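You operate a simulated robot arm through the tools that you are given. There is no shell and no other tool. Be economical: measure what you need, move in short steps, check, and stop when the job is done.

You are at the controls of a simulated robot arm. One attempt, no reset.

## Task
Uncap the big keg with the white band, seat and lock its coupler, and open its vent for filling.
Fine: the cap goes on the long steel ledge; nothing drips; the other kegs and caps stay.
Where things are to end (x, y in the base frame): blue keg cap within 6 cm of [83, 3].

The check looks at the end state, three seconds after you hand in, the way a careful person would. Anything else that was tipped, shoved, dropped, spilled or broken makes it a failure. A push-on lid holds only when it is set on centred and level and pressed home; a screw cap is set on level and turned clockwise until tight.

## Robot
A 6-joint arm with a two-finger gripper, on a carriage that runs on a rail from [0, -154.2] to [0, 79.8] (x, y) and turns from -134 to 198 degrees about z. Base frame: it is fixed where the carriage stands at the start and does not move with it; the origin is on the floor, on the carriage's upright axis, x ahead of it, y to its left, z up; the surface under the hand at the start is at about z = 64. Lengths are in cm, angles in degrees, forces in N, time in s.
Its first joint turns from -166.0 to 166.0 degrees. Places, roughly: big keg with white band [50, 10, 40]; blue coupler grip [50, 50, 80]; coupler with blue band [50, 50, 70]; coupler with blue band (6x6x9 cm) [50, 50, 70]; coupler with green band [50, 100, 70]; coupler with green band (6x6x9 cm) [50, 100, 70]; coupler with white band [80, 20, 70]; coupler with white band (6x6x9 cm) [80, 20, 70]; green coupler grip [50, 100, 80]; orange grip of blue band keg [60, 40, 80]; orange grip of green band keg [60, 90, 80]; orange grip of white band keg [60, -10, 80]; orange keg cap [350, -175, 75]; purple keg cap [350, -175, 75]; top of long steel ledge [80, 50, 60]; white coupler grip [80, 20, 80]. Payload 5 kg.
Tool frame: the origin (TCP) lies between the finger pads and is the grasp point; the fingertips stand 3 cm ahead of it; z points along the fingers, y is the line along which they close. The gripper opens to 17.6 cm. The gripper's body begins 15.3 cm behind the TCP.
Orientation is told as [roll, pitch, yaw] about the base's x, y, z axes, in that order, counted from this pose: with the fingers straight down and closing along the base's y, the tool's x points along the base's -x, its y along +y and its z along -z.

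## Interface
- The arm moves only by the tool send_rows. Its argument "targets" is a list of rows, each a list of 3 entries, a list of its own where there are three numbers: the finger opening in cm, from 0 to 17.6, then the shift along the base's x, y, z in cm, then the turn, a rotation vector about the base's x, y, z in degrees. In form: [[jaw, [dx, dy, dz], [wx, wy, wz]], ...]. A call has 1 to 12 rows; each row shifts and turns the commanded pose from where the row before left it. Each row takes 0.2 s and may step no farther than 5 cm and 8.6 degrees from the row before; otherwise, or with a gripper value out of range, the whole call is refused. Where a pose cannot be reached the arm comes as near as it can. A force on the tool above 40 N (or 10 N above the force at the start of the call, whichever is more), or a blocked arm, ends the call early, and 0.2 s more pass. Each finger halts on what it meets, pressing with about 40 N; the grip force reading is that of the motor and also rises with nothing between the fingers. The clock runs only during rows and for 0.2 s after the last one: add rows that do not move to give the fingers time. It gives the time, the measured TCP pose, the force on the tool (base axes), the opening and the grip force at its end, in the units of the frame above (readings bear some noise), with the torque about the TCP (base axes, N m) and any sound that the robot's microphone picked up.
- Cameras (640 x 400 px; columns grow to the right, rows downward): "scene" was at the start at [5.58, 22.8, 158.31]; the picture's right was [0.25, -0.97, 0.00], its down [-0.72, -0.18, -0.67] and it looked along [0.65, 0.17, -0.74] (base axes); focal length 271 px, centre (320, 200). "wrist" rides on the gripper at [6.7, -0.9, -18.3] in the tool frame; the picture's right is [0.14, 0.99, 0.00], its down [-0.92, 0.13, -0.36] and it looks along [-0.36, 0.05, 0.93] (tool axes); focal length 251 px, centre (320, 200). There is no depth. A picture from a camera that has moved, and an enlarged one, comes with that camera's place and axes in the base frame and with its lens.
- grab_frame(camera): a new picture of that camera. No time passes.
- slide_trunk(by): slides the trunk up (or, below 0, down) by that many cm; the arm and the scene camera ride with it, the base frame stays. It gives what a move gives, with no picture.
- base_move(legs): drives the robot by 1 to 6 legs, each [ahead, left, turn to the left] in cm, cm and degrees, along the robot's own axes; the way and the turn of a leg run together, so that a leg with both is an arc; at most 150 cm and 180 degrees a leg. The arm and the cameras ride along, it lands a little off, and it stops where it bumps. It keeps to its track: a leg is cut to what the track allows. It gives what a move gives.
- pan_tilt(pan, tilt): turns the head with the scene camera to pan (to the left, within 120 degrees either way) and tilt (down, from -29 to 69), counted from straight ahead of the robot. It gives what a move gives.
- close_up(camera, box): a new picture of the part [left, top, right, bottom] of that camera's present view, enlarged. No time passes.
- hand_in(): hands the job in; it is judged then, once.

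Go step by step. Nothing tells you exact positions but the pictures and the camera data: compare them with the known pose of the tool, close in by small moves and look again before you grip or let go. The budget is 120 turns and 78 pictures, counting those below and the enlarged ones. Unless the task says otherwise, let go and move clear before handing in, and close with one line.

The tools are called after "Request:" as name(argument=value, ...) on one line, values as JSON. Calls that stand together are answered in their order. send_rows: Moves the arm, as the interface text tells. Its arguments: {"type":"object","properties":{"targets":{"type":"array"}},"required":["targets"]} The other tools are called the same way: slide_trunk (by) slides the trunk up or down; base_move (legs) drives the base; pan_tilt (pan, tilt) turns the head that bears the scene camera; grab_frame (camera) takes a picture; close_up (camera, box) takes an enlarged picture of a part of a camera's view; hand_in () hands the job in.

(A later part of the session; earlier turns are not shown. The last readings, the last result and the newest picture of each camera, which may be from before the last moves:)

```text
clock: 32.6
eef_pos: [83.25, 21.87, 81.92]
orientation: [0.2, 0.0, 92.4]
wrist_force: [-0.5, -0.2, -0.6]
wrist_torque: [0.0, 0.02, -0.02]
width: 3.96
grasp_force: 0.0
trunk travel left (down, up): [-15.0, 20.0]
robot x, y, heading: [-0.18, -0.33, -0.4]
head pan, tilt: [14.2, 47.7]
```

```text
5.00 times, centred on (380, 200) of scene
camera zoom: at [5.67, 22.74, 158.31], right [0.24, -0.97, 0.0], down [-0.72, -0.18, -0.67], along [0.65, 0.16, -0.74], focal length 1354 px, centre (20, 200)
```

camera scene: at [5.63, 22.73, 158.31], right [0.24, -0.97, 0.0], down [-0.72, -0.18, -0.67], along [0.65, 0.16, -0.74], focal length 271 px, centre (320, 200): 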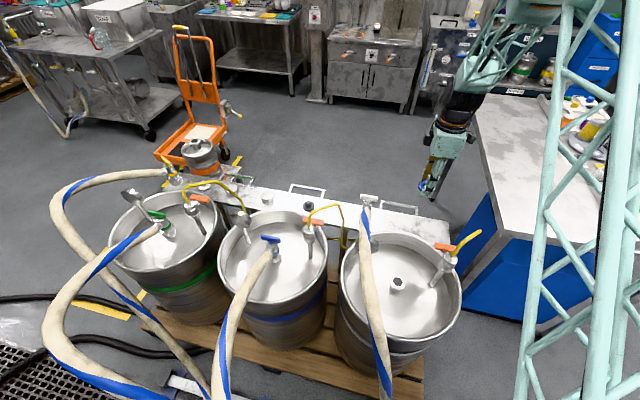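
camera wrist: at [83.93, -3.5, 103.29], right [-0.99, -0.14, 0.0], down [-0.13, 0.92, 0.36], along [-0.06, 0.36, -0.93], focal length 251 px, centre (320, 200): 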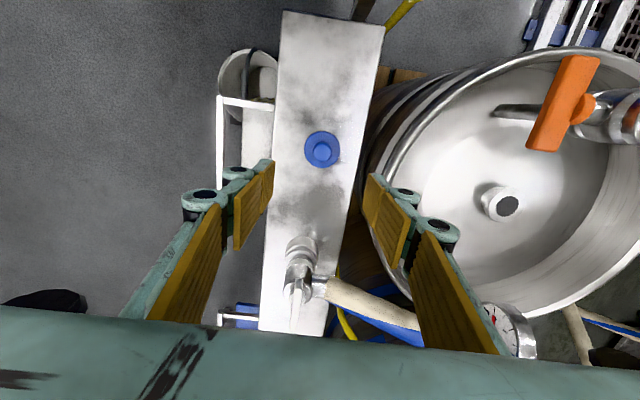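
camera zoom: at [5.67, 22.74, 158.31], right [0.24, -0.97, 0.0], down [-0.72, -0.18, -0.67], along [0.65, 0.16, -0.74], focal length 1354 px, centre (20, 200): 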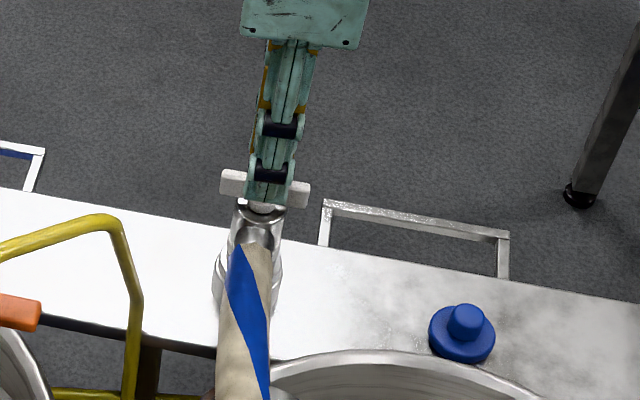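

Well aligned, with the bar about 0.35 cm farther in x. Shift, descend 3.4 cm and close.

Request:
send_rows(targets=[[4, [0.35, 0, -1.5], [0, 0, 0]], [4, [0, 0, -1.2], [0, 0, 0]], [4, [0, 0, -0.8], [0, 0, 0]], [2.5, [0, 0, 0], [0, 0, 0]], [0.5, [0, 0, 0], [0, 0, 0]], [0.5, [0, 0, 0], [0, 0, 0]]])

Request:
close_up(camera="wrist", box=[220, 80, 420, 240])

```text
clock: 34.0
eef_pos: [83.7, 21.75, 78.49]
orientation: [0.1, 0.0, 92.4]
wrist_force: [-4.5, -2.1, 0.6]
wrist_torque: [-0.11, 0.2, 0.0]
width: 1.04
grasp_force: 40.2
trunk travel left (down, up): [-15.0, 20.0]
robot x, y, heading: [-0.07, 0.33, -0.0]
head pan, tilt: [14.2, 47.7]
```

```text
2.50 times, centred on (320, 160) of wrist
camera zoom: at [84.81, 15.15, 96.81], right [-0.98, -0.18, 0.0], down [-0.17, 0.92, 0.36], along [-0.07, 0.36, -0.93], focal length 629 px, centre (320, 300)
```

zoom: 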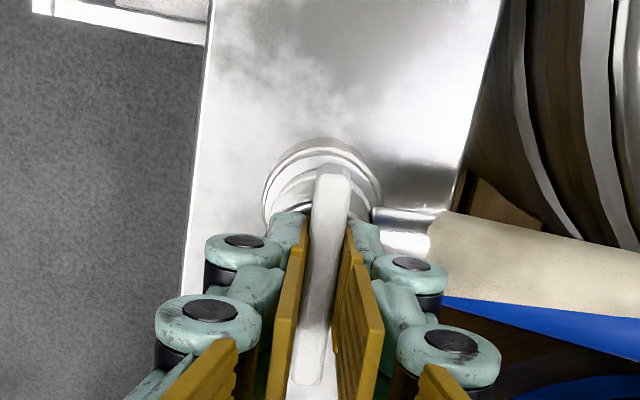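

The T-bar is gripped (1.04 cm). Lift gently and watch forces.

Request:
send_rows(targets=[[0.5, [0, 0, 0.5], [0, 0, 0]], [0.5, [0, 0, 0.5], [0, 0, 0]], [0.5, [0, 0, 1], [0, 0, 0]], [0.5, [0, 0, 1], [0, 0, 0]]])

Request:
close_up(camera="scene", box=[330, 150, 430, 260])

```text
clock: 35.0
eef_pos: [83.75, 21.87, 81.53]
orientation: [0.1, 0.0, 92.4]
wrist_force: [-1.1, 0.5, -11.0]
wrist_torque: [0.02, -0.03, 0.0]
width: 1.0
grasp_force: 39.4
trunk travel left (down, up): [-15.0, 20.0]
robot x, y, heading: [-0.09, -0.22, 0.1]
head pan, tilt: [14.2, 47.7]
```

```text
3.64 times, centred on (380, 205) of scene
camera zoom: at [5.69, 22.75, 158.3], right [0.24, -0.97, 0.0], down [-0.72, -0.18, -0.67], along [0.65, 0.16, -0.74], focal length 985 px, centre (102, 182)
```

zoom: 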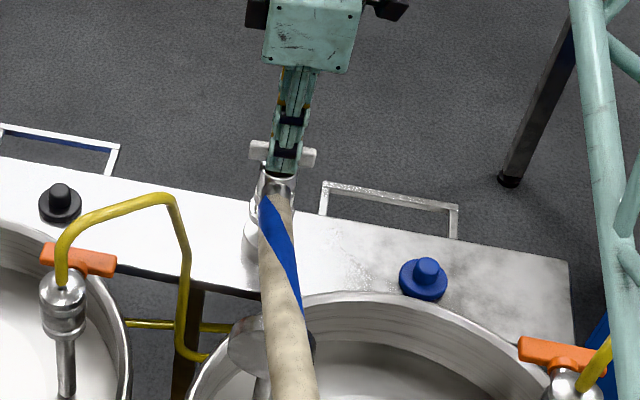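

The coupler comes up freely (about 11 N). Raise it clear of the rim and gauge.

Request:
send_rows(targets=[[0.5, [0, 0, 2], [0, 0, 0]], [0.5, [0, 0, 2], [0, 0, 0]], [0.5, [0, 0, 2.5], [0, 0, 0]], [0.5, [0, 0, 2.5], [0, 0, 0]], [0.5, [0, 0, 2.5], [0, 0, 0]], [0.5, [0, 0, 2.5], [0, 0, 0]], [0.5, [0, 0, 2.5], [0, 0, 0]], [0.5, [0, 0, 2.5], [0, 0, 0]]])

Request:
grab_frame(camera="scene")

Request:
grab_frame(camera="wrist")

```text
clock: 36.8
eef_pos: [83.92, 21.89, 100.5]
orientation: [0.1, 0.0, 92.4]
wrist_force: [-0.7, 0.0, -11.0]
wrist_torque: [0.01, -0.01, 0.03]
width: 1.03
grasp_force: 39.5
trunk travel left (down, up): [-15.0, 20.0]
robot x, y, heading: [-0.04, -0.14, -0.4]
head pan, tilt: [14.2, 47.7]
```

```text
37 pictures are left
camera scene: at [5.67, 22.75, 158.31], right [0.24, -0.97, 0.0], down [-0.72, -0.18, -0.67], along [0.65, 0.16, -0.74], focal length 271 px, centre (320, 200)
```

scene: 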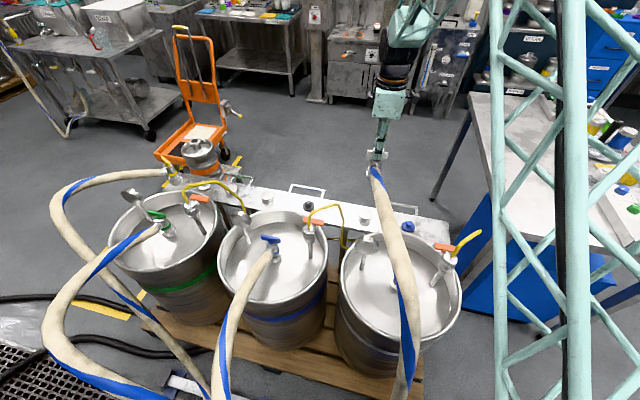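

```text
36 pictures are left
camera wrist: at [84.99, 15.23, 118.79], right [-0.98, -0.18, 0.0], down [-0.17, 0.92, 0.36], along [-0.07, 0.36, -0.93], focal length 251 px, centre (320, 200)
```

wrist: 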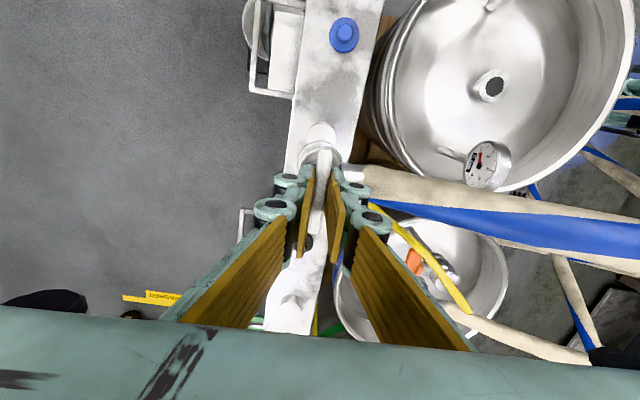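

A parking stub stays on the ledge, so the coupler is a socket that goes over the neck at about (54.2, 7.0). Carry it over level, high.

Request:
send_rows(targets=[[0.5, [-1.5, -0.8, 0], [0, 0, 0]], [0.5, [-2.8, -1.4, 0], [0, 0, 0]], [0.5, [-2.8, -1.4, 0], [0, 0, 0]], [0.5, [-2.8, -1.4, 0], [0, 0, 0]], [0.5, [-2.8, -1.4, 0], [0, 0, 0]], [0.5, [-2.8, -1.4, 0], [0, 0, 0]], [0.5, [-2.8, -1.4, 0], [0, 0, 0]], [0.5, [-2.8, -1.4, 0], [0, 0, 0]], [0.5, [-2.8, -1.4, 0], [0, 0, 0]], [0.5, [-2.8, -1.4, 0], [0, 0, 0]], [0.5, [-2, -1, 0], [0, 0, 0]], [0.5, [-1, -0.5, 0], [0, 0, 0]]])

Request:
grab_frame(camera="wrist")

Request:
close_up(camera="scene", box=[330, 200, 470, 340])

```text
clock: 39.4
eef_pos: [54.07, 6.76, 100.25]
orientation: [0.0, -0.1, 92.3]
wrist_force: [0.6, 0.3, -10.3]
wrist_torque: [-0.03, -0.02, -0.01]
width: 1.01
grasp_force: 39.5
trunk travel left (down, up): [-15.0, 20.0]
robot x, y, heading: [0.11, 0.12, -0.3]
head pan, tilt: [14.2, 47.7]
```

```text
35 pictures are left
camera wrist: at [55.05, 0.27, 118.68], right [-0.98, -0.18, 0.0], down [-0.17, 0.92, 0.36], along [-0.07, 0.36, -0.93], focal length 251 px, centre (320, 200)
```

wrist: 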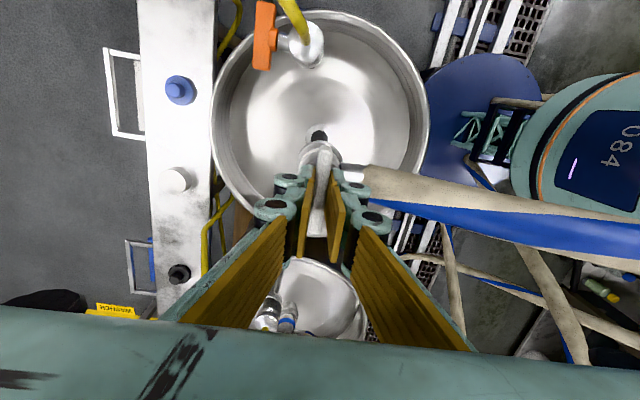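

```text
2.86 times, centred on (400, 270) of scene
camera zoom: at [5.64, 22.74, 158.31], right [0.24, -0.97, 0.0], down [-0.72, -0.18, -0.67], along [0.65, 0.16, -0.74], focal length 774 px, centre (91, 0)
```

zoom: 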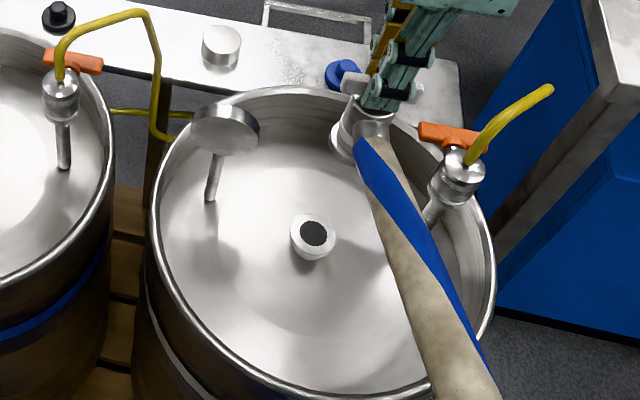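

Above the neck. Descend to just above it and check alignment.

Request:
send_rows(targets=[[0.5, [0, 0.1, -2.5], [0, 0, 0]], [0.5, [0, 0, -2.5], [0, 0, 0]], [0.5, [0, 0, -2.5], [0, 0, 0]], [0.5, [0, 0, -2.5], [0, 0, 0]], [0.5, [0, 0, -2.2], [0, 0, 0]], [0.5, [0, 0, 0], [0, 0, 0]]])

Request:
close_up(camera="wrist", box=[240, 80, 400, 200])

Request:
close_up(camera="scene", box=[350, 220, 450, 320])

```text
clock: 40.8
eef_pos: [53.89, 6.92, 88.1]
orientation: [0.2, 0.0, 92.5]
wrist_force: [1.7, 0.0, -11.6]
wrist_torque: [-0.02, 0.15, 0.01]
width: 1.03
grasp_force: 40.1
trunk travel left (down, up): [-15.0, 20.0]
robot x, y, heading: [-0.08, -0.01, -0.1]
head pan, tilt: [14.2, 47.7]
```

```text
3.33 times, centred on (320, 140) of wrist
camera zoom: at [55.08, 0.37, 106.43], right [-0.98, -0.18, 0.0], down [-0.17, 0.92, 0.36], along [-0.07, 0.36, -0.93], focal length 838 px, centre (320, 400)
```

zoom: 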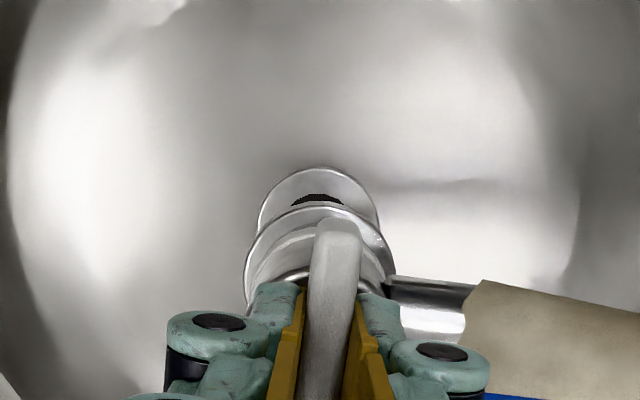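

```text
4.00 times, centred on (400, 270) of scene
camera zoom: at [5.75, 22.75, 158.3], right [0.24, -0.97, 0.0], down [-0.72, -0.18, -0.67], along [0.65, 0.16, -0.74], focal length 1084 px, centre (0, -80)
```

zoom: 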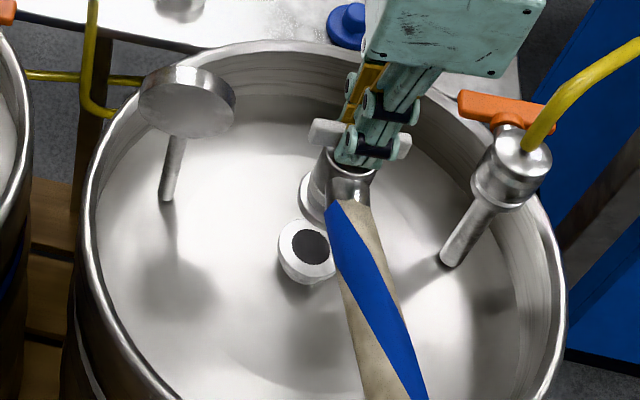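

The ring under the T seems slightly shifted in the hand since the pick-up; I'll take the same crop as at gripping time for a direct comparison.

Request:
close_up(camera="wrist", box=[220, 80, 420, 240])

Request:
close_up(camera="scene", box=[370, 230, 430, 290])

```text
2.50 times, centred on (320, 160) of wrist
camera zoom: at [55.08, 0.37, 106.43], right [-0.98, -0.18, 0.0], down [-0.17, 0.92, 0.36], along [-0.07, 0.36, -0.93], focal length 629 px, centre (320, 300)
```

zoom: 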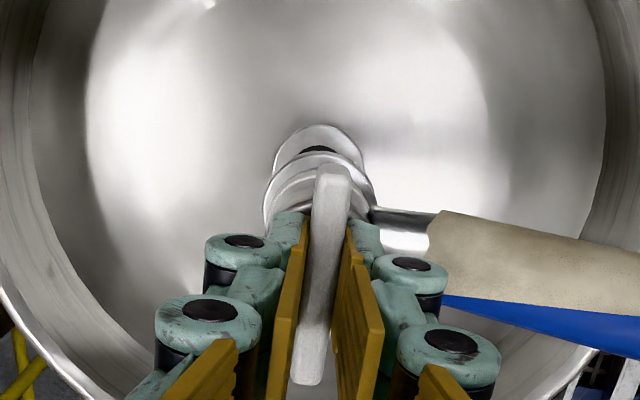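

```text
6.67 times, centred on (400, 260) of scene
camera zoom: at [5.75, 22.75, 158.3], right [0.24, -0.97, 0.0], down [-0.72, -0.18, -0.67], along [0.65, 0.16, -0.74], focal length 1806 px, centre (-213, -200)
```

zoom: 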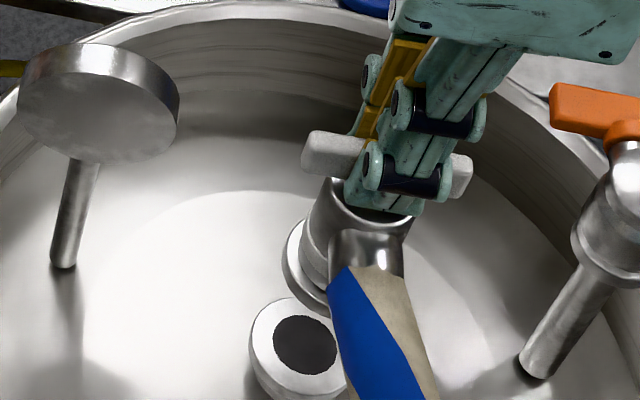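

Bar, ring and elbow are in the same places as at pick-up (the extra ring earlier was the parking stub), so the coupler hangs straight. Its bottom is about 10 cm under the TCP; descend, then creep.

Request:
send_rows(targets=[[0.5, [0, 0, -2], [0, 0, 0]], [0.5, [0, 0, -2], [0, 0, 0]], [0.5, [0, 0, -1.5], [0, 0, 0]], [0.5, [0, 0, -1], [0, 0, 0]], [0.5, [0, 0, 0], [0, 0, 0]]])

Request:
close_up(camera="wrist", box=[220, 80, 420, 240])

Request:
close_up(camera="scene", box=[370, 240, 430, 300])

```text
clock: 42.0
eef_pos: [53.87, 6.95, 81.76]
orientation: [0.1, 0.1, 92.5]
wrist_force: [-0.4, -0.3, -10.4]
wrist_torque: [0.02, 0.02, -0.02]
width: 1.01
grasp_force: 40.4
trunk travel left (down, up): [-15.0, 20.0]
robot x, y, heading: [-0.09, 0.06, -0.3]
head pan, tilt: [14.2, 47.7]
```

```text
2.50 times, centred on (320, 160) of wrist
camera zoom: at [55.12, 0.36, 100.03], right [-0.98, -0.18, 0.0], down [-0.17, 0.92, 0.36], along [-0.07, 0.36, -0.93], focal length 629 px, centre (320, 300)
```

zoom: 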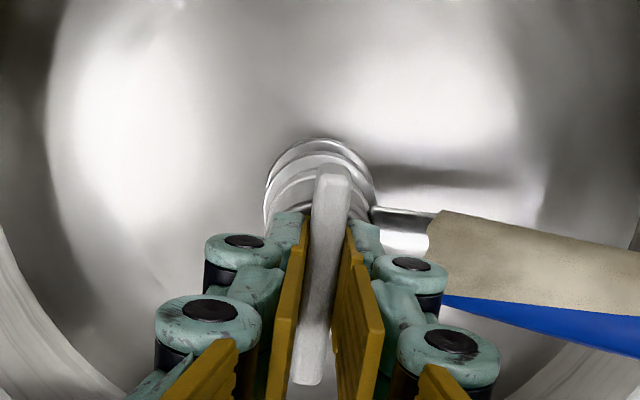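

```text
6.67 times, centred on (400, 270) of scene
camera zoom: at [5.68, 22.74, 158.31], right [0.24, -0.97, 0.0], down [-0.72, -0.18, -0.67], along [0.65, 0.16, -0.74], focal length 1806 px, centre (-213, -267)
```

zoom: 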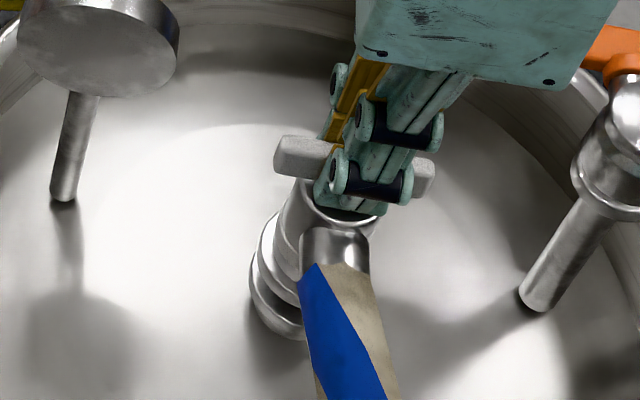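

Well aligned over the neck. Creep down until contact.

Request:
send_rows(targets=[[0.5, [0, 0, -0.5], [0, 0, 0]], [0.5, [0, 0, -0.5], [0, 0, 0]], [0.5, [0, 0, -0.4], [0, 0, 0]], [0.5, [0, 0, -0.4], [0, 0, 0]]])

```text
clock: 43.0
eef_pos: [54.01, 6.99, 79.97]
orientation: [0.1, -0.1, 92.3]
wrist_force: [-0.9, 1.2, 0.3]
wrist_torque: [0.37, 0.09, 0.0]
width: 1.02
grasp_force: 39.4
trunk travel left (down, up): [-15.0, 20.0]
robot x, y, heading: [0.01, -0.33, 0.2]
head pan, tilt: [14.2, 47.7]
```

Contact, but with a side torque; look before pressing.

Request:
close_up(camera="scene", box=[370, 250, 420, 310])

Request:
close_up(camera="wrist", box=[260, 110, 380, 190])

```text
6.67 times, centred on (395, 280) of scene
camera zoom: at [5.63, 22.74, 158.32], right [0.24, -0.97, 0.0], down [-0.72, -0.18, -0.67], along [0.65, 0.16, -0.74], focal length 1806 px, centre (-180, -333)
```

zoom: 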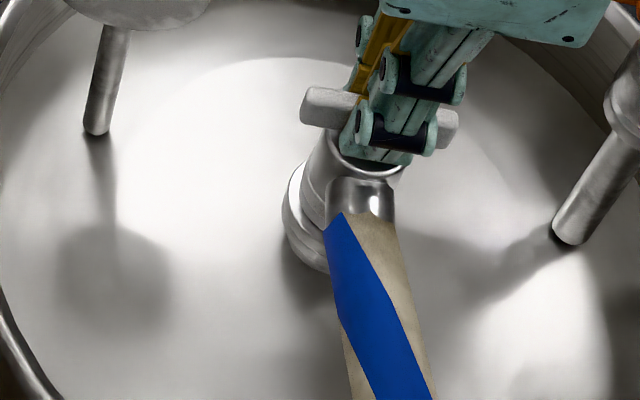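

```text
5.00 times, centred on (320, 150) of wrist
camera zoom: at [55.1, 0.36, 98.32], right [-0.98, -0.18, 0.0], down [-0.17, 0.92, 0.36], along [-0.07, 0.36, -0.93], focal length 1257 px, centre (320, 450)
```

zoom: 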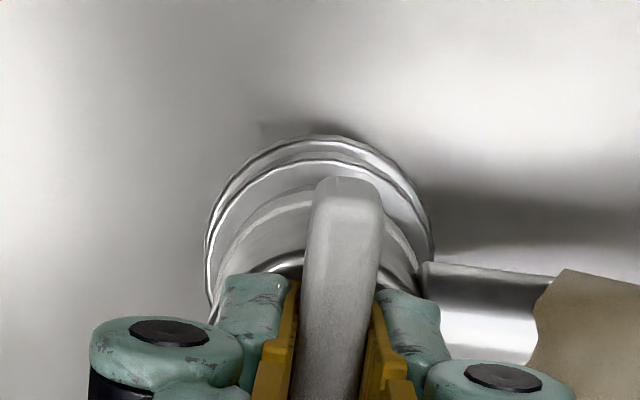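

It looks centred on the neck. Press a little and see whether it seats.

Request:
send_rows(targets=[[0.5, [0, 0, -0.15], [0, 0, 0]], [0.5, [0, 0, -0.15], [0, 0, 0]], [0.5, [0, 0, 0], [0, 0, 0]]])

```text
clock: 43.8
eef_pos: [53.92, 6.97, 79.78]
orientation: [0.1, 0.1, 92.4]
wrist_force: [-0.8, -4.5, 30.7]
wrist_torque: [-0.14, 0.01, 0.02]
width: 0.98
grasp_force: 40.1
trunk travel left (down, up): [-15.0, 20.0]
robot x, y, heading: [0.32, -0.23, -0.0]
head pan, tilt: [14.2, 47.7]
```

Firmly seated (about 40 N on the neck), no tilt torque. Now try turning clockwise while it stays pressed.

Request:
send_rows(targets=[[0.5, [0, 0, 0], [0, 0, -8]], [0.5, [0, 0, 0], [0, 0, -8]]])

Request:
close_up(camera="scene", box=[370, 250, 420, 310])

```text
clock: 44.4
eef_pos: [53.96, 6.88, 79.61]
orientation: [0.1, 0.1, 76.3]
wrist_force: [1.7, -9.9, 27.7]
wrist_torque: [-0.48, -0.01, -0.02]
width: 0.98
grasp_force: 39.7
trunk travel left (down, up): [-15.0, 20.0]
robot x, y, heading: [-0.13, 0.3, -0.3]
head pan, tilt: [14.2, 47.7]
```

```text
6.67 times, centred on (395, 280) of scene
camera zoom: at [5.55, 22.68, 158.32], right [0.24, -0.97, 0.0], down [-0.72, -0.18, -0.67], along [0.65, 0.16, -0.74], focal length 1806 px, centre (-180, -333)
```

zoom: 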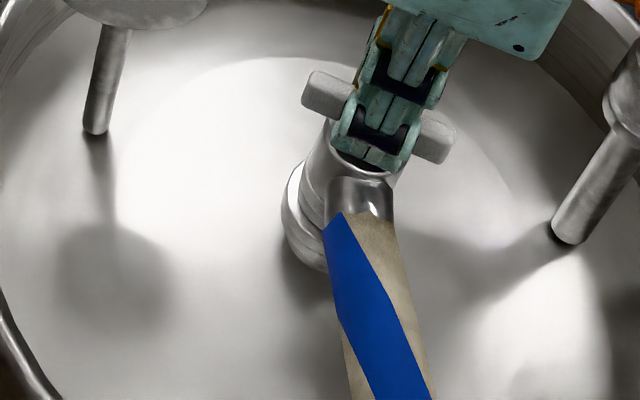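

The T turns relative to the body while the hose stays put, with little torque. Continue clockwise, watching for a stop or a click.

Request:
send_rows(targets=[[0.5, [0, 0, 0], [0, 0, -8]], [0.5, [0, 0, 0], [0, 0, -8]], [0.5, [0, 0, 0], [0, 0, -8]], [0.5, [0, 0, 0], [0, 0, -8]]])

```text
clock: 45.4
eef_pos: [53.95, 6.98, 79.57]
orientation: [0.0, -0.1, 44.3]
wrist_force: [-0.3, -9.1, 32.1]
wrist_torque: [-0.2, 0.01, -0.01]
width: 0.97
grasp_force: 40.6
trunk travel left (down, up): [-15.0, 20.0]
robot x, y, heading: [0.11, -0.0, -0.3]
head pan, tilt: [14.2, 47.7]
```

Request:
send_rows(targets=[[0.5, [0, 0, 0], [0, 0, -8]], [0.5, [0, 0, 0], [0, 0, -8]], [0.5, [0, 0, 0], [0, 0, -8]], [0.5, [0, 0, 0], [0, 0, -8]], [0.5, [0, 0, 0], [0, 0, -6]]])

Request:
close_up(camera="scene", box=[360, 240, 440, 310])

```text
clock: 46.6
eef_pos: [53.95, 6.98, 79.63]
orientation: [0.1, -0.1, 6.3]
wrist_force: [-0.6, -3.9, 23.3]
wrist_torque: [-0.09, -0.33, 0.0]
width: 0.96
grasp_force: 39.8
trunk travel left (down, up): [-15.0, 20.0]
robot x, y, heading: [-0.19, -0.0, -0.1]
head pan, tilt: [14.2, 47.7]
```

```text
5.71 times, centred on (400, 275) of scene
camera zoom: at [5.55, 22.71, 158.31], right [0.24, -0.97, 0.0], down [-0.72, -0.18, -0.67], along [0.65, 0.16, -0.74], focal length 1548 px, centre (-137, -229)
```

zoom: 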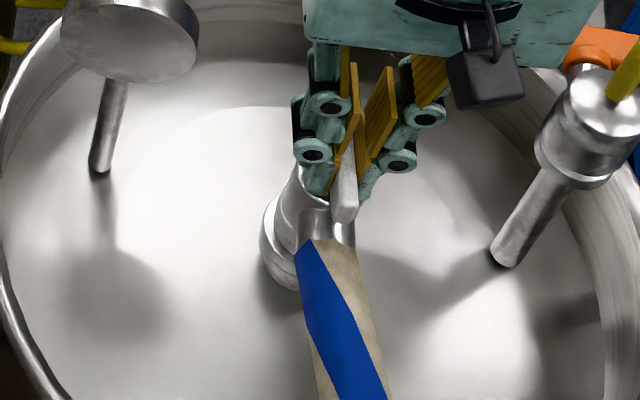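

Bar now lies nearly along the hose after 86° with no stop yet. Probe a little further.

Request:
send_rows(targets=[[0.5, [0, 0, 0], [0, 0, -4]], [0.5, [0, 0, 0], [0, 0, -4]], [0.5, [0, 0, 0], [0, 0, -4]]])

```text
clock: 47.4
eef_pos: [53.95, 7.0, 79.65]
orientation: [0.1, 0.0, -5.7]
wrist_force: [0.3, -4.5, 11.6]
wrist_torque: [-0.13, -0.02, 1.56]
width: 1.42
grasp_force: 40.3
trunk travel left (down, up): [-15.0, 20.0]
robot x, y, heading: [-0.03, -0.27, -0.0]
head pan, tilt: [14.2, 47.7]
```

A firm stop at about 90° of turn (1.6 N·m). Relax the twist and do a gentle pull test to check the lock.

Request:
send_rows(targets=[[0.5, [0, 0, 0], [0, 0, 5]], [0.5, [0, 0, 0], [0, 0, 3]], [0.5, [0, 0, 0.25], [0, 0, 0]], [0.5, [0, 0, 0.15], [0, 0, 0]], [0.5, [0, 0, 0.1], [0, 0, 0]]])

```text
clock: 48.6
eef_pos: [53.95, 7.0, 80.17]
orientation: [0.0, 0.1, 2.4]
wrist_force: [-8.6, -4.8, -27.9]
wrist_torque: [-0.17, 0.27, 0.63]
width: 1.03
grasp_force: 39.8
trunk travel left (down, up): [-15.0, 20.0]
robot x, y, heading: [-0.28, 0.25, -0.0]
head pan, tilt: [14.2, 47.7]
```

A 28 N pull holds, well beyond its weight: locked. Relax, release and back off upward.

Request:
send_rows(targets=[[0.5, [0, 0, -0.3], [0, 0, 0]], [0.5, [0, 0, -0.1], [0, 0, 0]], [2, [0, 0, 0], [0, 0, 0]], [4, [0, 0, 0], [0, 0, 0]], [4, [0, 0, 1], [0, 0, 0]], [4, [0, 0, 3], [0, 0, 0]], [4, [0, 0, 4], [0, 0, 0]], [4, [0, 0, 4], [0, 0, 0]], [4, [0, 0, 4], [0, 0, 0]]])

Request:
grab_frame(camera="wrist")

Request:
close_up(camera="scene", box=[340, 210, 480, 310])

```text
clock: 50.6
eef_pos: [54.14, 7.2, 95.67]
orientation: [0.2, 0.1, 2.3]
wrist_force: [1.1, 0.6, -1.0]
wrist_torque: [0.02, 0.12, -0.01]
width: 4.0
grasp_force: 0.1
trunk travel left (down, up): [-15.0, 20.0]
robot x, y, heading: [-0.07, -0.12, -0.0]
head pan, tilt: [14.2, 47.7]
```

```text
23 pictures are left
camera wrist: at [47.37, 6.04, 113.98], right [-0.18, 0.98, 0.0], down [0.92, 0.17, 0.36], along [0.36, 0.07, -0.93], focal length 251 px, centre (320, 200)
```

wrist: 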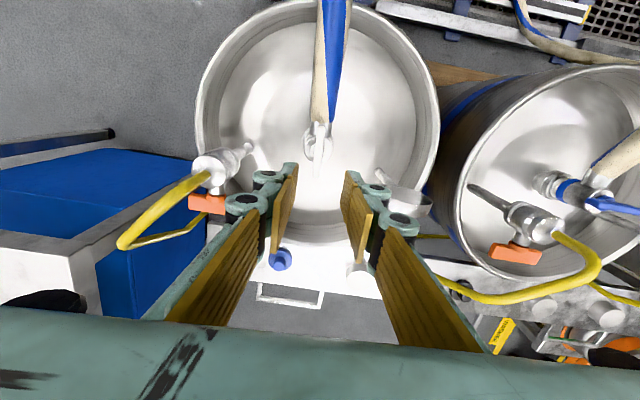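

```text
4.00 times, centred on (410, 260) of scene
camera zoom: at [5.69, 22.74, 158.31], right [0.24, -0.97, 0.0], down [-0.72, -0.18, -0.67], along [0.65, 0.16, -0.74], focal length 1084 px, centre (-40, -40)
```

zoom: 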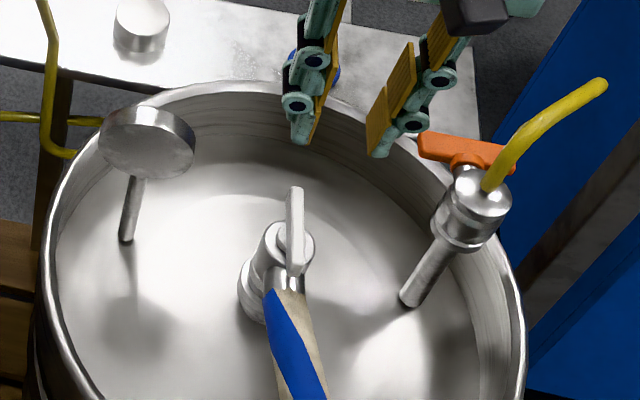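

The coupler stands upright and locked, bar along the hose. Now the vent: its orange bar is near (63.7, −6, 80.5), turning about an x-axis stem, with a yellow tube on the −y side. I'll approach with the camera on the +y side (yaw −90).

Request:
send_rows(targets=[[4, [0, 0, 4], [0, 0, -8]], [4, [0, 0, 4], [0, 0, -8]], [4, [1, -1, 0], [0, 0, -8.4]], [4, [1, -1, 0], [0, 0, -8.4]], [4, [1, -1, 0], [0, 0, -8.4]], [4, [1, -1, 0], [0, 0, -8.4]], [4, [1, -1, 0], [0, 0, -8.4]], [4, [1, -1, 0], [0, 0, -8.4]], [4, [1, -1, 0], [0, 0, -8.4]], [4, [1.5, -1, 0], [0, 0, -8.4]], [4, [1, -1, 0], [0, 0, -8.7]]])

```text
refused: row 11 steps farther than a row can; nothing moved
```

Request:
send_rows(targets=[[4, [0, 0, 4], [0, 0, -8.4]], [4, [0, 0, 4], [0, 0, -8.4]], [4, [1, -1, 0], [0, 0, -8.4]], [4, [1, -1, 0], [0, 0, -8.4]], [4, [1, -1, 0], [0, 0, -8.4]], [4, [1, -1, 0], [0, 0, -8.4]], [4, [1, -1, 0], [0, 0, -8.4]], [4, [1, -1, 0], [0, 0, -8.4]], [4, [1, -1, 0], [0, 0, -8.4]], [4, [1.5, -1, 0], [0, 0, -8.4]], [4, [1, -1, 0], [0, 0, -8.3]]])

Request:
grab_frame(camera="wrist")

```text
clock: 53.0
eef_pos: [63.63, -2.14, 103.75]
orientation: [0.1, 0.0, -90.1]
wrist_force: [0.3, 0.1, 0.4]
wrist_torque: [-0.03, 0.03, 0.01]
width: 3.97
grasp_force: 0.1
trunk travel left (down, up): [-15.0, 20.0]
robot x, y, heading: [0.23, 0.03, -0.2]
head pan, tilt: [14.2, 47.7]
```

```text
21 pictures are left
camera wrist: at [62.53, 4.73, 121.99], right [0.99, 0.14, 0.0], down [0.13, -0.92, 0.36], along [0.05, -0.36, -0.93], focal length 251 px, centre (320, 200)
```

wrist: 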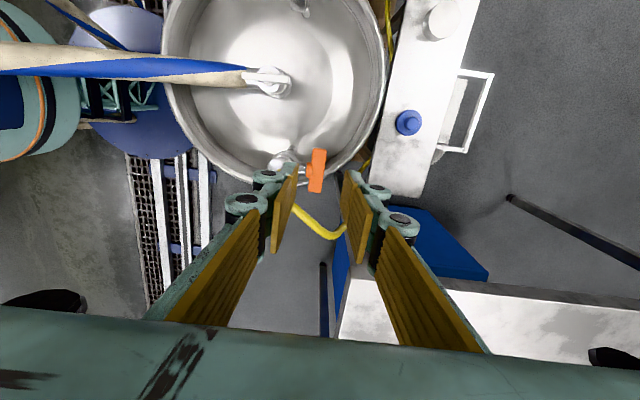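

Bar centre refines to about (63.3, −6.1), 7 cm long. Descend to z≈91 over its +y half and take a close view.

Request:
send_rows(targets=[[4, [-0.3, -0.4, -4], [0, 0, 0]], [4, [0, -0.4, -4], [0, 0, 0]], [4, [0, -0.3, -4], [0, 0, 0]], [4, [0, 0, 0], [0, 0, 0]]])

Request:
close_up(camera="wrist", box=[220, 100, 420, 240])

Request:
close_up(camera="scene", box=[400, 190, 500, 290])

```text
clock: 54.0
eef_pos: [63.43, -3.24, 91.45]
orientation: [0.1, 0.0, -89.9]
wrist_force: [0.7, 0.5, -0.6]
wrist_torque: [0.0, 0.15, 0.0]
width: 4.02
grasp_force: 0.1
trunk travel left (down, up): [-15.0, 20.0]
robot x, y, heading: [0.15, 0.04, -0.2]
head pan, tilt: [14.2, 47.7]
```

```text
2.86 times, centred on (320, 170) of wrist
camera zoom: at [62.25, 3.61, 109.82], right [0.99, 0.14, 0.0], down [0.13, -0.92, 0.36], along [0.05, -0.36, -0.93], focal length 718 px, centre (320, 286)
```

zoom: 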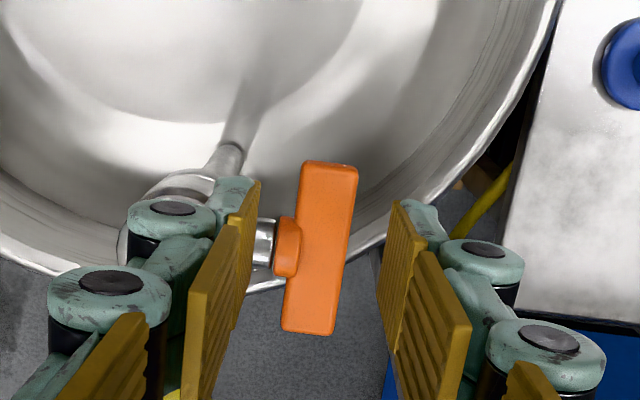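

```text
4.00 times, centred on (450, 240) of scene
camera zoom: at [5.72, 22.73, 158.31], right [0.24, -0.97, 0.0], down [-0.72, -0.18, -0.67], along [0.65, 0.16, -0.74], focal length 1084 px, centre (-200, 40)
```

zoom: 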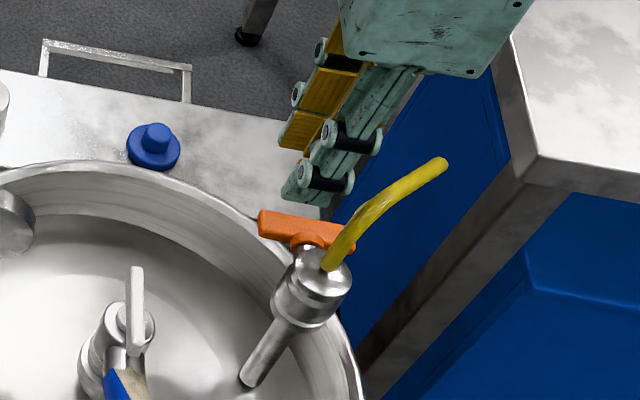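

The bar is 2.2 × 7.2 cm along y at (63.5, −5.75), ferrule on its −x side with about a 2 cm gap to the body. I'll pinch its +y half: align y to −2.8, jaw 3.6 and descend partway.

Request:
send_rows(targets=[[3.6, [0.05, 0.45, -3], [0, 0, 0]], [3.6, [0, 0, -2.5], [0, 0, 0]], [3.6, [0, 0, 0], [0, 0, 0]]])

Request:
close_up(camera="wrist", box=[240, 120, 400, 240])

Request:
close_up(camera="scene", box=[410, 200, 490, 280])

```text
clock: 54.8
eef_pos: [63.59, -2.77, 85.94]
orientation: [0.2, 0.0, -90.0]
wrist_force: [0.4, 0.5, -0.5]
wrist_torque: [0.01, 0.17, -0.02]
width: 3.62
grasp_force: 0.1
trunk travel left (down, up): [-15.0, 20.0]
robot x, y, heading: [-0.04, -0.36, -0.0]
head pan, tilt: [14.2, 47.7]
```

```text
3.33 times, centred on (320, 180) of wrist
camera zoom: at [62.35, 4.04, 104.31], right [0.99, 0.14, 0.0], down [0.13, -0.92, 0.36], along [0.05, -0.36, -0.93], focal length 838 px, centre (320, 267)
```

zoom: 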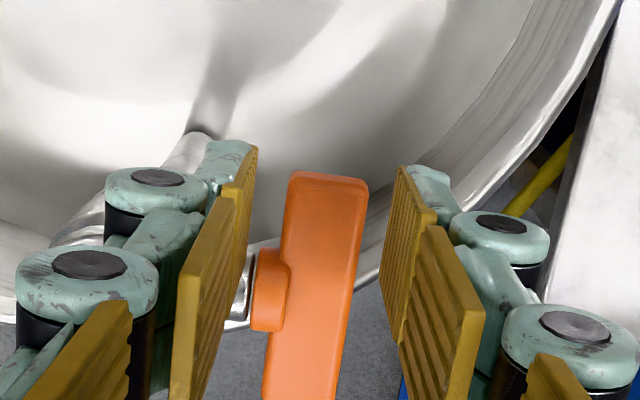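

```text
5.00 times, centred on (450, 240) of scene
camera zoom: at [5.74, 22.74, 158.31], right [0.24, -0.97, 0.0], down [-0.72, -0.18, -0.67], along [0.65, 0.16, -0.74], focal length 1354 px, centre (-330, 0)
```

zoom: 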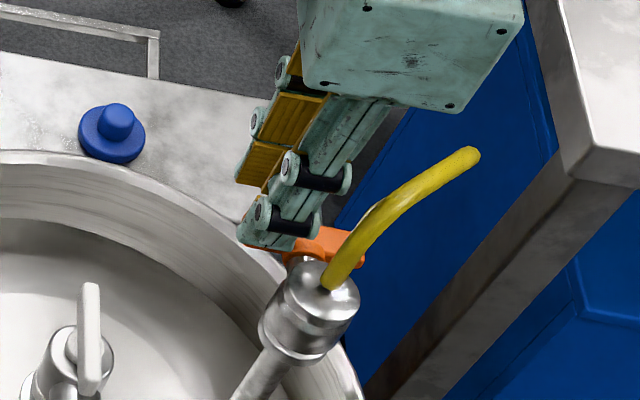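

Alignment is good; shift 0.4 cm in +y to clear the ferrule, descend and close.

Request:
send_rows(targets=[[3.6, [0, 0.4, -1], [0, 0, 0]], [3.6, [0, 0, -1], [0, 0, 0]], [3.6, [0, 0, -1.2], [0, 0, 0]], [2.5, [0, 0, 0], [0, 0, 0]], [1.5, [0, 0, 0], [0, 0, 0]], [1.5, [0, 0, 0], [0, 0, 0]]])

Request:
close_up(camera="wrist", box=[240, 120, 400, 240])

```text
clock: 56.3
eef_pos: [63.68, -2.32, 82.94]
orientation: [0.7, 0.1, -89.9]
wrist_force: [5.6, 1.5, -13.1]
wrist_torque: [0.59, -0.31, -0.07]
width: 2.34
grasp_force: 44.8
trunk travel left (down, up): [-15.0, 20.0]
robot x, y, heading: [-0.17, 0.17, -0.1]
head pan, tilt: [14.2, 47.7]
stopped in row 6: the force on the tool passed its limit at 42 N (the readings are from after the stop); the commanded pose is now the measured one
```

```text
3.33 times, centred on (320, 180) of wrist
camera zoom: at [62.43, 4.46, 101.3], right [0.99, 0.14, 0.01], down [0.13, -0.92, 0.36], along [0.06, -0.36, -0.93], focal length 838 px, centre (320, 267)
```

zoom: 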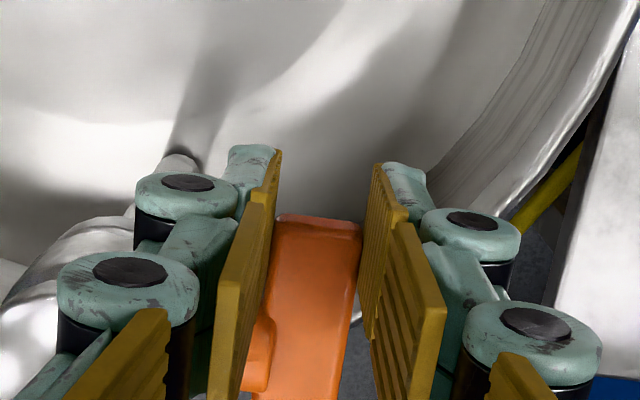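

Bar gripped (2.3 cm). Test a small rotation, raising the +y end along its arc.

Request:
send_rows(targets=[[1.5, [0, 0, 0], [0, 0, 0]], [1.5, [0, -0.03, 0.4], [0, 0, 0]], [1.5, [0, -0.1, 0.4], [0, 0, 0]]])

Request:
close_up(camera="scene", box=[410, 200, 490, 280])

```text
clock: 57.1
eef_pos: [63.6, -2.42, 83.78]
orientation: [0.5, 0.0, -90.0]
wrist_force: [13.6, 6.7, -21.2]
wrist_torque: [1.01, -0.39, -0.11]
width: 2.39
grasp_force: 45.0
trunk travel left (down, up): [-15.0, 20.0]
robot x, y, heading: [-0.04, 0.11, -0.3]
head pan, tilt: [14.2, 47.7]
```

```text
5.00 times, centred on (450, 240) of scene
camera zoom: at [5.76, 22.77, 158.3], right [0.24, -0.97, 0.0], down [-0.72, -0.18, -0.67], along [0.65, 0.16, -0.74], focal length 1354 px, centre (-330, 0)
```

zoom: 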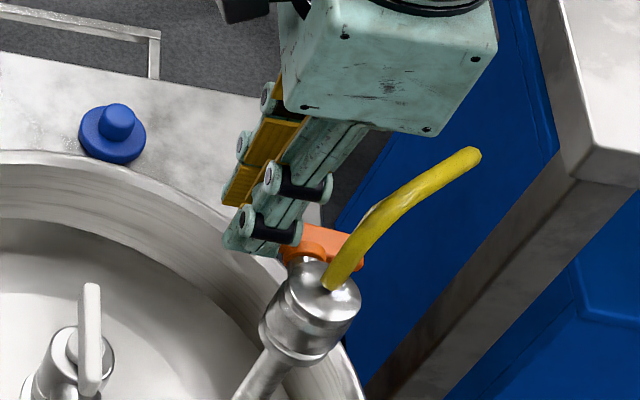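

It resists upward (−21 N) and the far end hasn't moved. Go back and try the other way, pressing the +y end down.

Request:
send_rows(targets=[[1.5, [0, 0.1, -0.4], [0, 0, 0]], [1.5, [0, 0.03, -0.4], [0, 0, 0]], [1.5, [0, 0, -0.3], [0, 0, 0]], [1.5, [0, 0, -0.3], [0, 0, 0]]])

Request:
close_up(camera="scene", box=[410, 200, 490, 280])

```text
clock: 58.0
eef_pos: [63.61, -2.38, 82.87]
orientation: [0.9, 0.0, -90.0]
wrist_force: [-2.8, 1.4, 11.0]
wrist_torque: [0.21, 0.18, -0.16]
width: 2.34
grasp_force: 44.6
trunk travel left (down, up): [-15.0, 20.0]
robot x, y, heading: [0.05, -0.24, -0.3]
head pan, tilt: [14.2, 47.7]
stopped in row 4: the force on the tool passed its limit at 69 N (the readings are from after the stop); the commanded pose is now the measured one
```

```text
5.00 times, centred on (450, 240) of scene
camera zoom: at [5.58, 22.73, 158.29], right [0.24, -0.97, 0.0], down [-0.72, -0.18, -0.67], along [0.65, 0.16, -0.74], focal length 1354 px, centre (-330, 0)
```

zoom: 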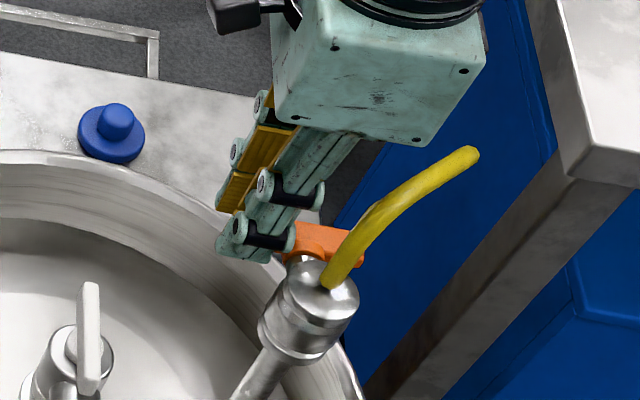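

Downward is a hard stop, while upward the tool moved with only moderate load, so raising the +y end is the likely opening sense. Go further up along the arc and look from the wrist.

Request:
send_rows(targets=[[1.5, [0, 0, 0.2], [0, 0, 0]], [1.5, [0, -0.05, 0.45], [0, 0, 0]], [1.5, [0, -0.15, 0.45], [0, 0, 0]], [1.5, [0, -0.25, 0.4], [0, 0, 0]]])

Request:
close_up(camera="wrist", box=[240, 120, 400, 240])

```text
clock: 59.0
eef_pos: [63.65, -2.69, 84.31]
orientation: [0.7, -0.2, -89.9]
wrist_force: [-2.2, 12.5, -19.7]
wrist_torque: [1.2, 0.02, -0.1]
width: 2.36
grasp_force: 45.1
trunk travel left (down, up): [-15.0, 20.0]
robot x, y, heading: [-0.22, -0.47, -0.0]
head pan, tilt: [14.2, 47.7]
```

```text
3.33 times, centred on (320, 180) of wrist
camera zoom: at [62.38, 4.08, 102.61], right [0.99, 0.14, 0.01], down [0.13, -0.92, 0.36], along [0.06, -0.36, -0.93], focal length 838 px, centre (320, 267)
```

zoom: 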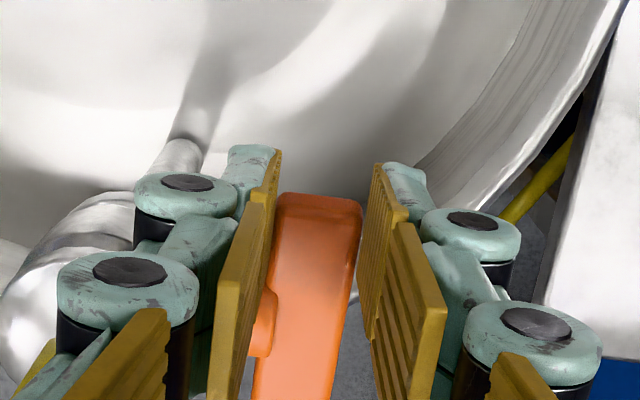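

The bar slid through the pads rather than turning. I'll instead press on the top of the +y end with closed fingers to test the other sense: release, rise, close.

Request:
send_rows(targets=[[3.6, [0, 0, -0.2], [0, 0, 0]], [3.6, [0, 0, 0], [0, 0, 0]], [3.6, [-0.1, 0.1, 2], [-0.7, 0, 0]], [3.6, [0, 0, 2], [0, 0, 0]], [0, [0, -0.4, 0], [0, 0, 0]], [0, [0, 0, 0], [0, 0, 0]], [0, [0, 0, 0], [0, 0, 0]], [0, [0, 0, -1], [0, 0, 0]], [0, [0, 0, -0.8], [0, 0, 0]]])

```text
clock: 61.0
eef_pos: [63.61, -3.09, 86.38]
orientation: [0.8, -0.8, -89.9]
wrist_force: [0.0, 0.1, 0.8]
wrist_torque: [-0.04, -0.05, -0.02]
width: 0.0
grasp_force: 40.0
trunk travel left (down, up): [-15.0, 20.0]
robot x, y, heading: [0.25, -0.23, -0.2]
head pan, tilt: [14.2, 47.7]
```

Request:
send_rows(targets=[[0, [0, 0, -0.6], [0.8, 0.8, 0]], [0, [0, 0, -0.5], [0, 0, 0]], [0, [0, 0, -0.4], [0, 0, 0]], [0, [0, 0, -0.4], [0, 0, 0]]])

```text
clock: 62.0
eef_pos: [63.69, -3.15, 84.61]
orientation: [0.0, 0.1, -89.9]
wrist_force: [0.1, -0.2, 0.6]
wrist_torque: [0.0, -0.03, 0.0]
width: 0.01
grasp_force: 40.1
trunk travel left (down, up): [-15.0, 20.0]
robot x, y, heading: [0.21, -0.19, -0.1]
head pan, tilt: [14.2, 47.7]
```

Request:
send_rows(targets=[[0, [0, 0, -0.3], [0, 0, 0]], [0, [0, 0, -0.3], [0, 0, 0]], [0, [0, 0, -0.3], [0, 0, 0]], [0, [0, 0, -0.3], [0, 0, 0]]])

```text
clock: 62.9
eef_pos: [63.6, -3.0, 83.72]
orientation: [0.2, 0.1, -90.0]
wrist_force: [-8.3, -0.1, 28.7]
wrist_torque: [-0.34, 0.19, -0.13]
width: 0.6
grasp_force: 45.0
trunk travel left (down, up): [-15.0, 20.0]
robot x, y, heading: [0.17, -0.08, -0.3]
head pan, tilt: [14.2, 47.7]
stopped in row 4: the force on the tool passed its limit at 46 N (the readings are from after the stop); the commanded pose is now the measured one
```

Bar top is at z≈80.8 and it resisted 46 N, but with the wide finger side the contact was close to the pivot. I'll retry with a single fingertip far out: back off, turn to yaw 0, jaw open 4 so only the −y finger presses the bar's end.

Request:
send_rows(targets=[[1, [0, 0, 2], [0, 0, 8.4]], [4, [0, 0.4, 3], [0, 0, 8.4]], [4, [0, 0.4, 1], [0, 0, 8.4]], [4, [0, 0.4, 0], [0, 0, 8.4]], [4, [0, 0.4, 0], [0, 0, 8.4]], [4, [0, 0.4, 0], [0, 0, 8.4]], [4, [0, 0.4, 0], [0, 0, 8.4]], [4, [0, 0.4, 0], [0, 0, 8.4]], [4, [0, 0, 0], [0, 0, 8.4]], [4, [0, 0, 0], [0, 0, 8.4]], [4, [0, 0, 0], [0, 0, 6]]])

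Request:
close_up(camera="wrist", box=[180, 90, 400, 240])

```text
clock: 65.3
eef_pos: [63.68, -0.27, 89.6]
orientation: [0.1, 0.1, 0.2]
wrist_force: [-0.2, 0.0, -0.2]
wrist_torque: [-0.03, -0.03, 0.0]
width: 4.02
grasp_force: 0.2
trunk travel left (down, up): [-15.0, 20.0]
robot x, y, heading: [-0.38, -0.05, -0.3]
head pan, tilt: [14.2, 47.7]
```

```text
2.67 times, centred on (290, 165) of wrist
camera zoom: at [56.86, -1.15, 107.9], right [-0.14, 0.99, 0.0], down [0.92, 0.13, 0.36], along [0.36, 0.05, -0.93], focal length 670 px, centre (400, 293)
```

zoom: 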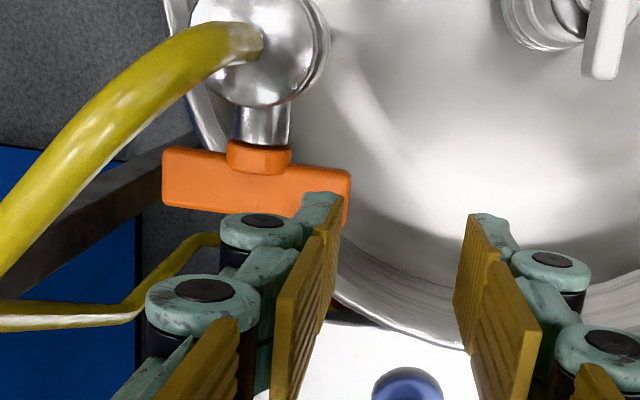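

Good view: the −y fingertip is over the bar's +y end, clear of ferrule and tube. Descend and press gradually.

Request:
send_rows(targets=[[4, [0, -0.1, -2.5], [0, 0, 0]], [4, [0, 0, -2], [0, 0, 0]], [4, [0, 0, -0.8], [0, 0, 0]], [4, [0, 0, -0.4], [0, 0, 0]], [4, [0, 0, -0.3], [0, 0, 0]], [4, [0, 0, -0.3], [0, 0, 0]], [4, [0, 0, -0.3], [0, 0, 0]], [4, [0, 0, -0.3], [0, 0, 0]]])

Request:
close_up(camera="wrist", box=[180, 90, 400, 240])

```text
clock: 66.5
eef_pos: [63.7, -0.51, 83.92]
orientation: [0.2, -0.2, -0.1]
wrist_force: [-6.9, -8.0, 24.8]
wrist_torque: [-0.87, 0.2, -0.16]
width: 4.37
grasp_force: 3.4
trunk travel left (down, up): [-15.0, 20.0]
robot x, y, heading: [0.26, -0.28, -0.4]
head pan, tilt: [14.2, 47.7]
stopped in row 5: the force on the tool passed its limit at 42 N (the readings are from after the stop); the commanded pose is now the measured one
```

```text
2.67 times, centred on (290, 165) of wrist
camera zoom: at [56.82, -1.38, 102.2], right [-0.14, 0.99, 0.0], down [0.92, 0.13, 0.36], along [0.36, 0.05, -0.93], focal length 670 px, centre (400, 293)
```

zoom: 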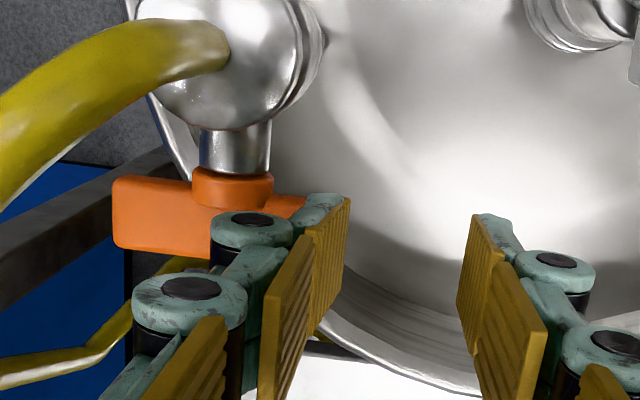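

Blocked at once at about 1.1 N·m: that way is the closed stop, so the bar opens with its +y end going up. I'll come from the +y side with the tool tilted about 45°, one finger below and one above the bar's end, so closing levers it upward.

Request:
send_rows(targets=[[4.4, [0, 0, 2], [0, 0, 0]], [6, [0, 2, 4], [0, 0, 0]], [6, [0, 2, 3], [-8, 0, 0]], [6, [0, 2, 0], [-8, 0, 0]], [6, [0, 2, 0], [-8, 0, 0]], [6, [0, 1, 0], [-8, 0, 0]], [6, [0, 0, 0], [-8, 0, 0]], [6, [0, 0, 0], [-5, 0, 0]], [6, [0, 0, 0], [0, 0, 0]]])

Request:
grab_frame(camera="wrist")

```text
clock: 68.5
eef_pos: [63.63, 8.49, 92.78]
orientation: [-45.1, 0.1, 0.0]
wrist_force: [0.0, 0.2, -1.0]
wrist_torque: [-0.12, 0.02, -0.03]
width: 6.01
grasp_force: 0.1
trunk travel left (down, up): [-15.0, 20.0]
robot x, y, heading: [0.27, 0.07, -0.4]
head pan, tilt: [14.2, 47.7]
```

```text
10 pictures are left
camera wrist: at [56.87, 20.96, 106.36], right [-0.14, 0.7, -0.7], down [0.92, 0.35, 0.17], along [0.36, -0.62, -0.69], focal length 251 px, centre (320, 200)
```

wrist: 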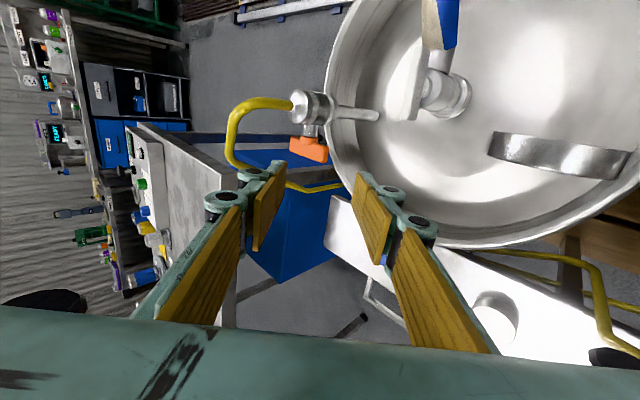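

Clear view: the bar's end lies between the two fingers. Approach along the tool axis to about 3 cm short and check.

Request:
send_rows(targets=[[6, [0, -3, -3.1], [0, 0, 0]], [6, [0, -3, -3.1], [0, 0, 0]], [6, [-0.1, -2.3, -2.6], [0, 0, 0]], [6, [0, 0, 0], [0, 0, 0]]])

Request:
close_up(camera="wrist", box=[220, 90, 420, 230])

```text
clock: 69.5
eef_pos: [63.63, 0.06, 83.77]
orientation: [-44.9, 0.0, 0.0]
wrist_force: [0.3, -0.5, -1.1]
wrist_torque: [-0.05, 0.05, -0.04]
width: 5.99
grasp_force: 0.0
trunk travel left (down, up): [-15.0, 20.0]
robot x, y, heading: [0.09, -0.43, -0.2]
head pan, tilt: [14.2, 47.7]
```

```text
2.86 times, centred on (320, 160) of wrist
camera zoom: at [56.78, 12.52, 97.45], right [-0.14, 0.7, -0.7], down [0.92, 0.35, 0.17], along [0.36, -0.62, -0.7], focal length 718 px, centre (320, 314)
```

zoom: 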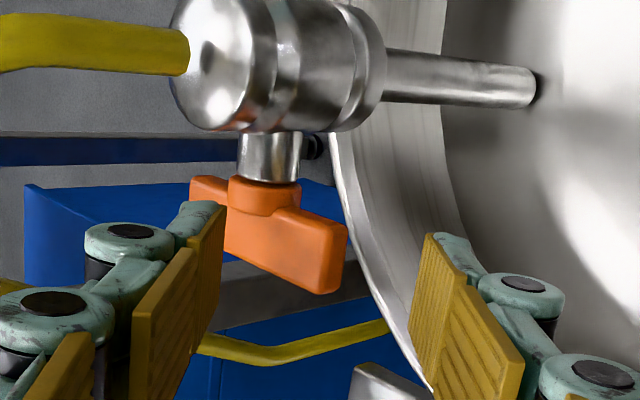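

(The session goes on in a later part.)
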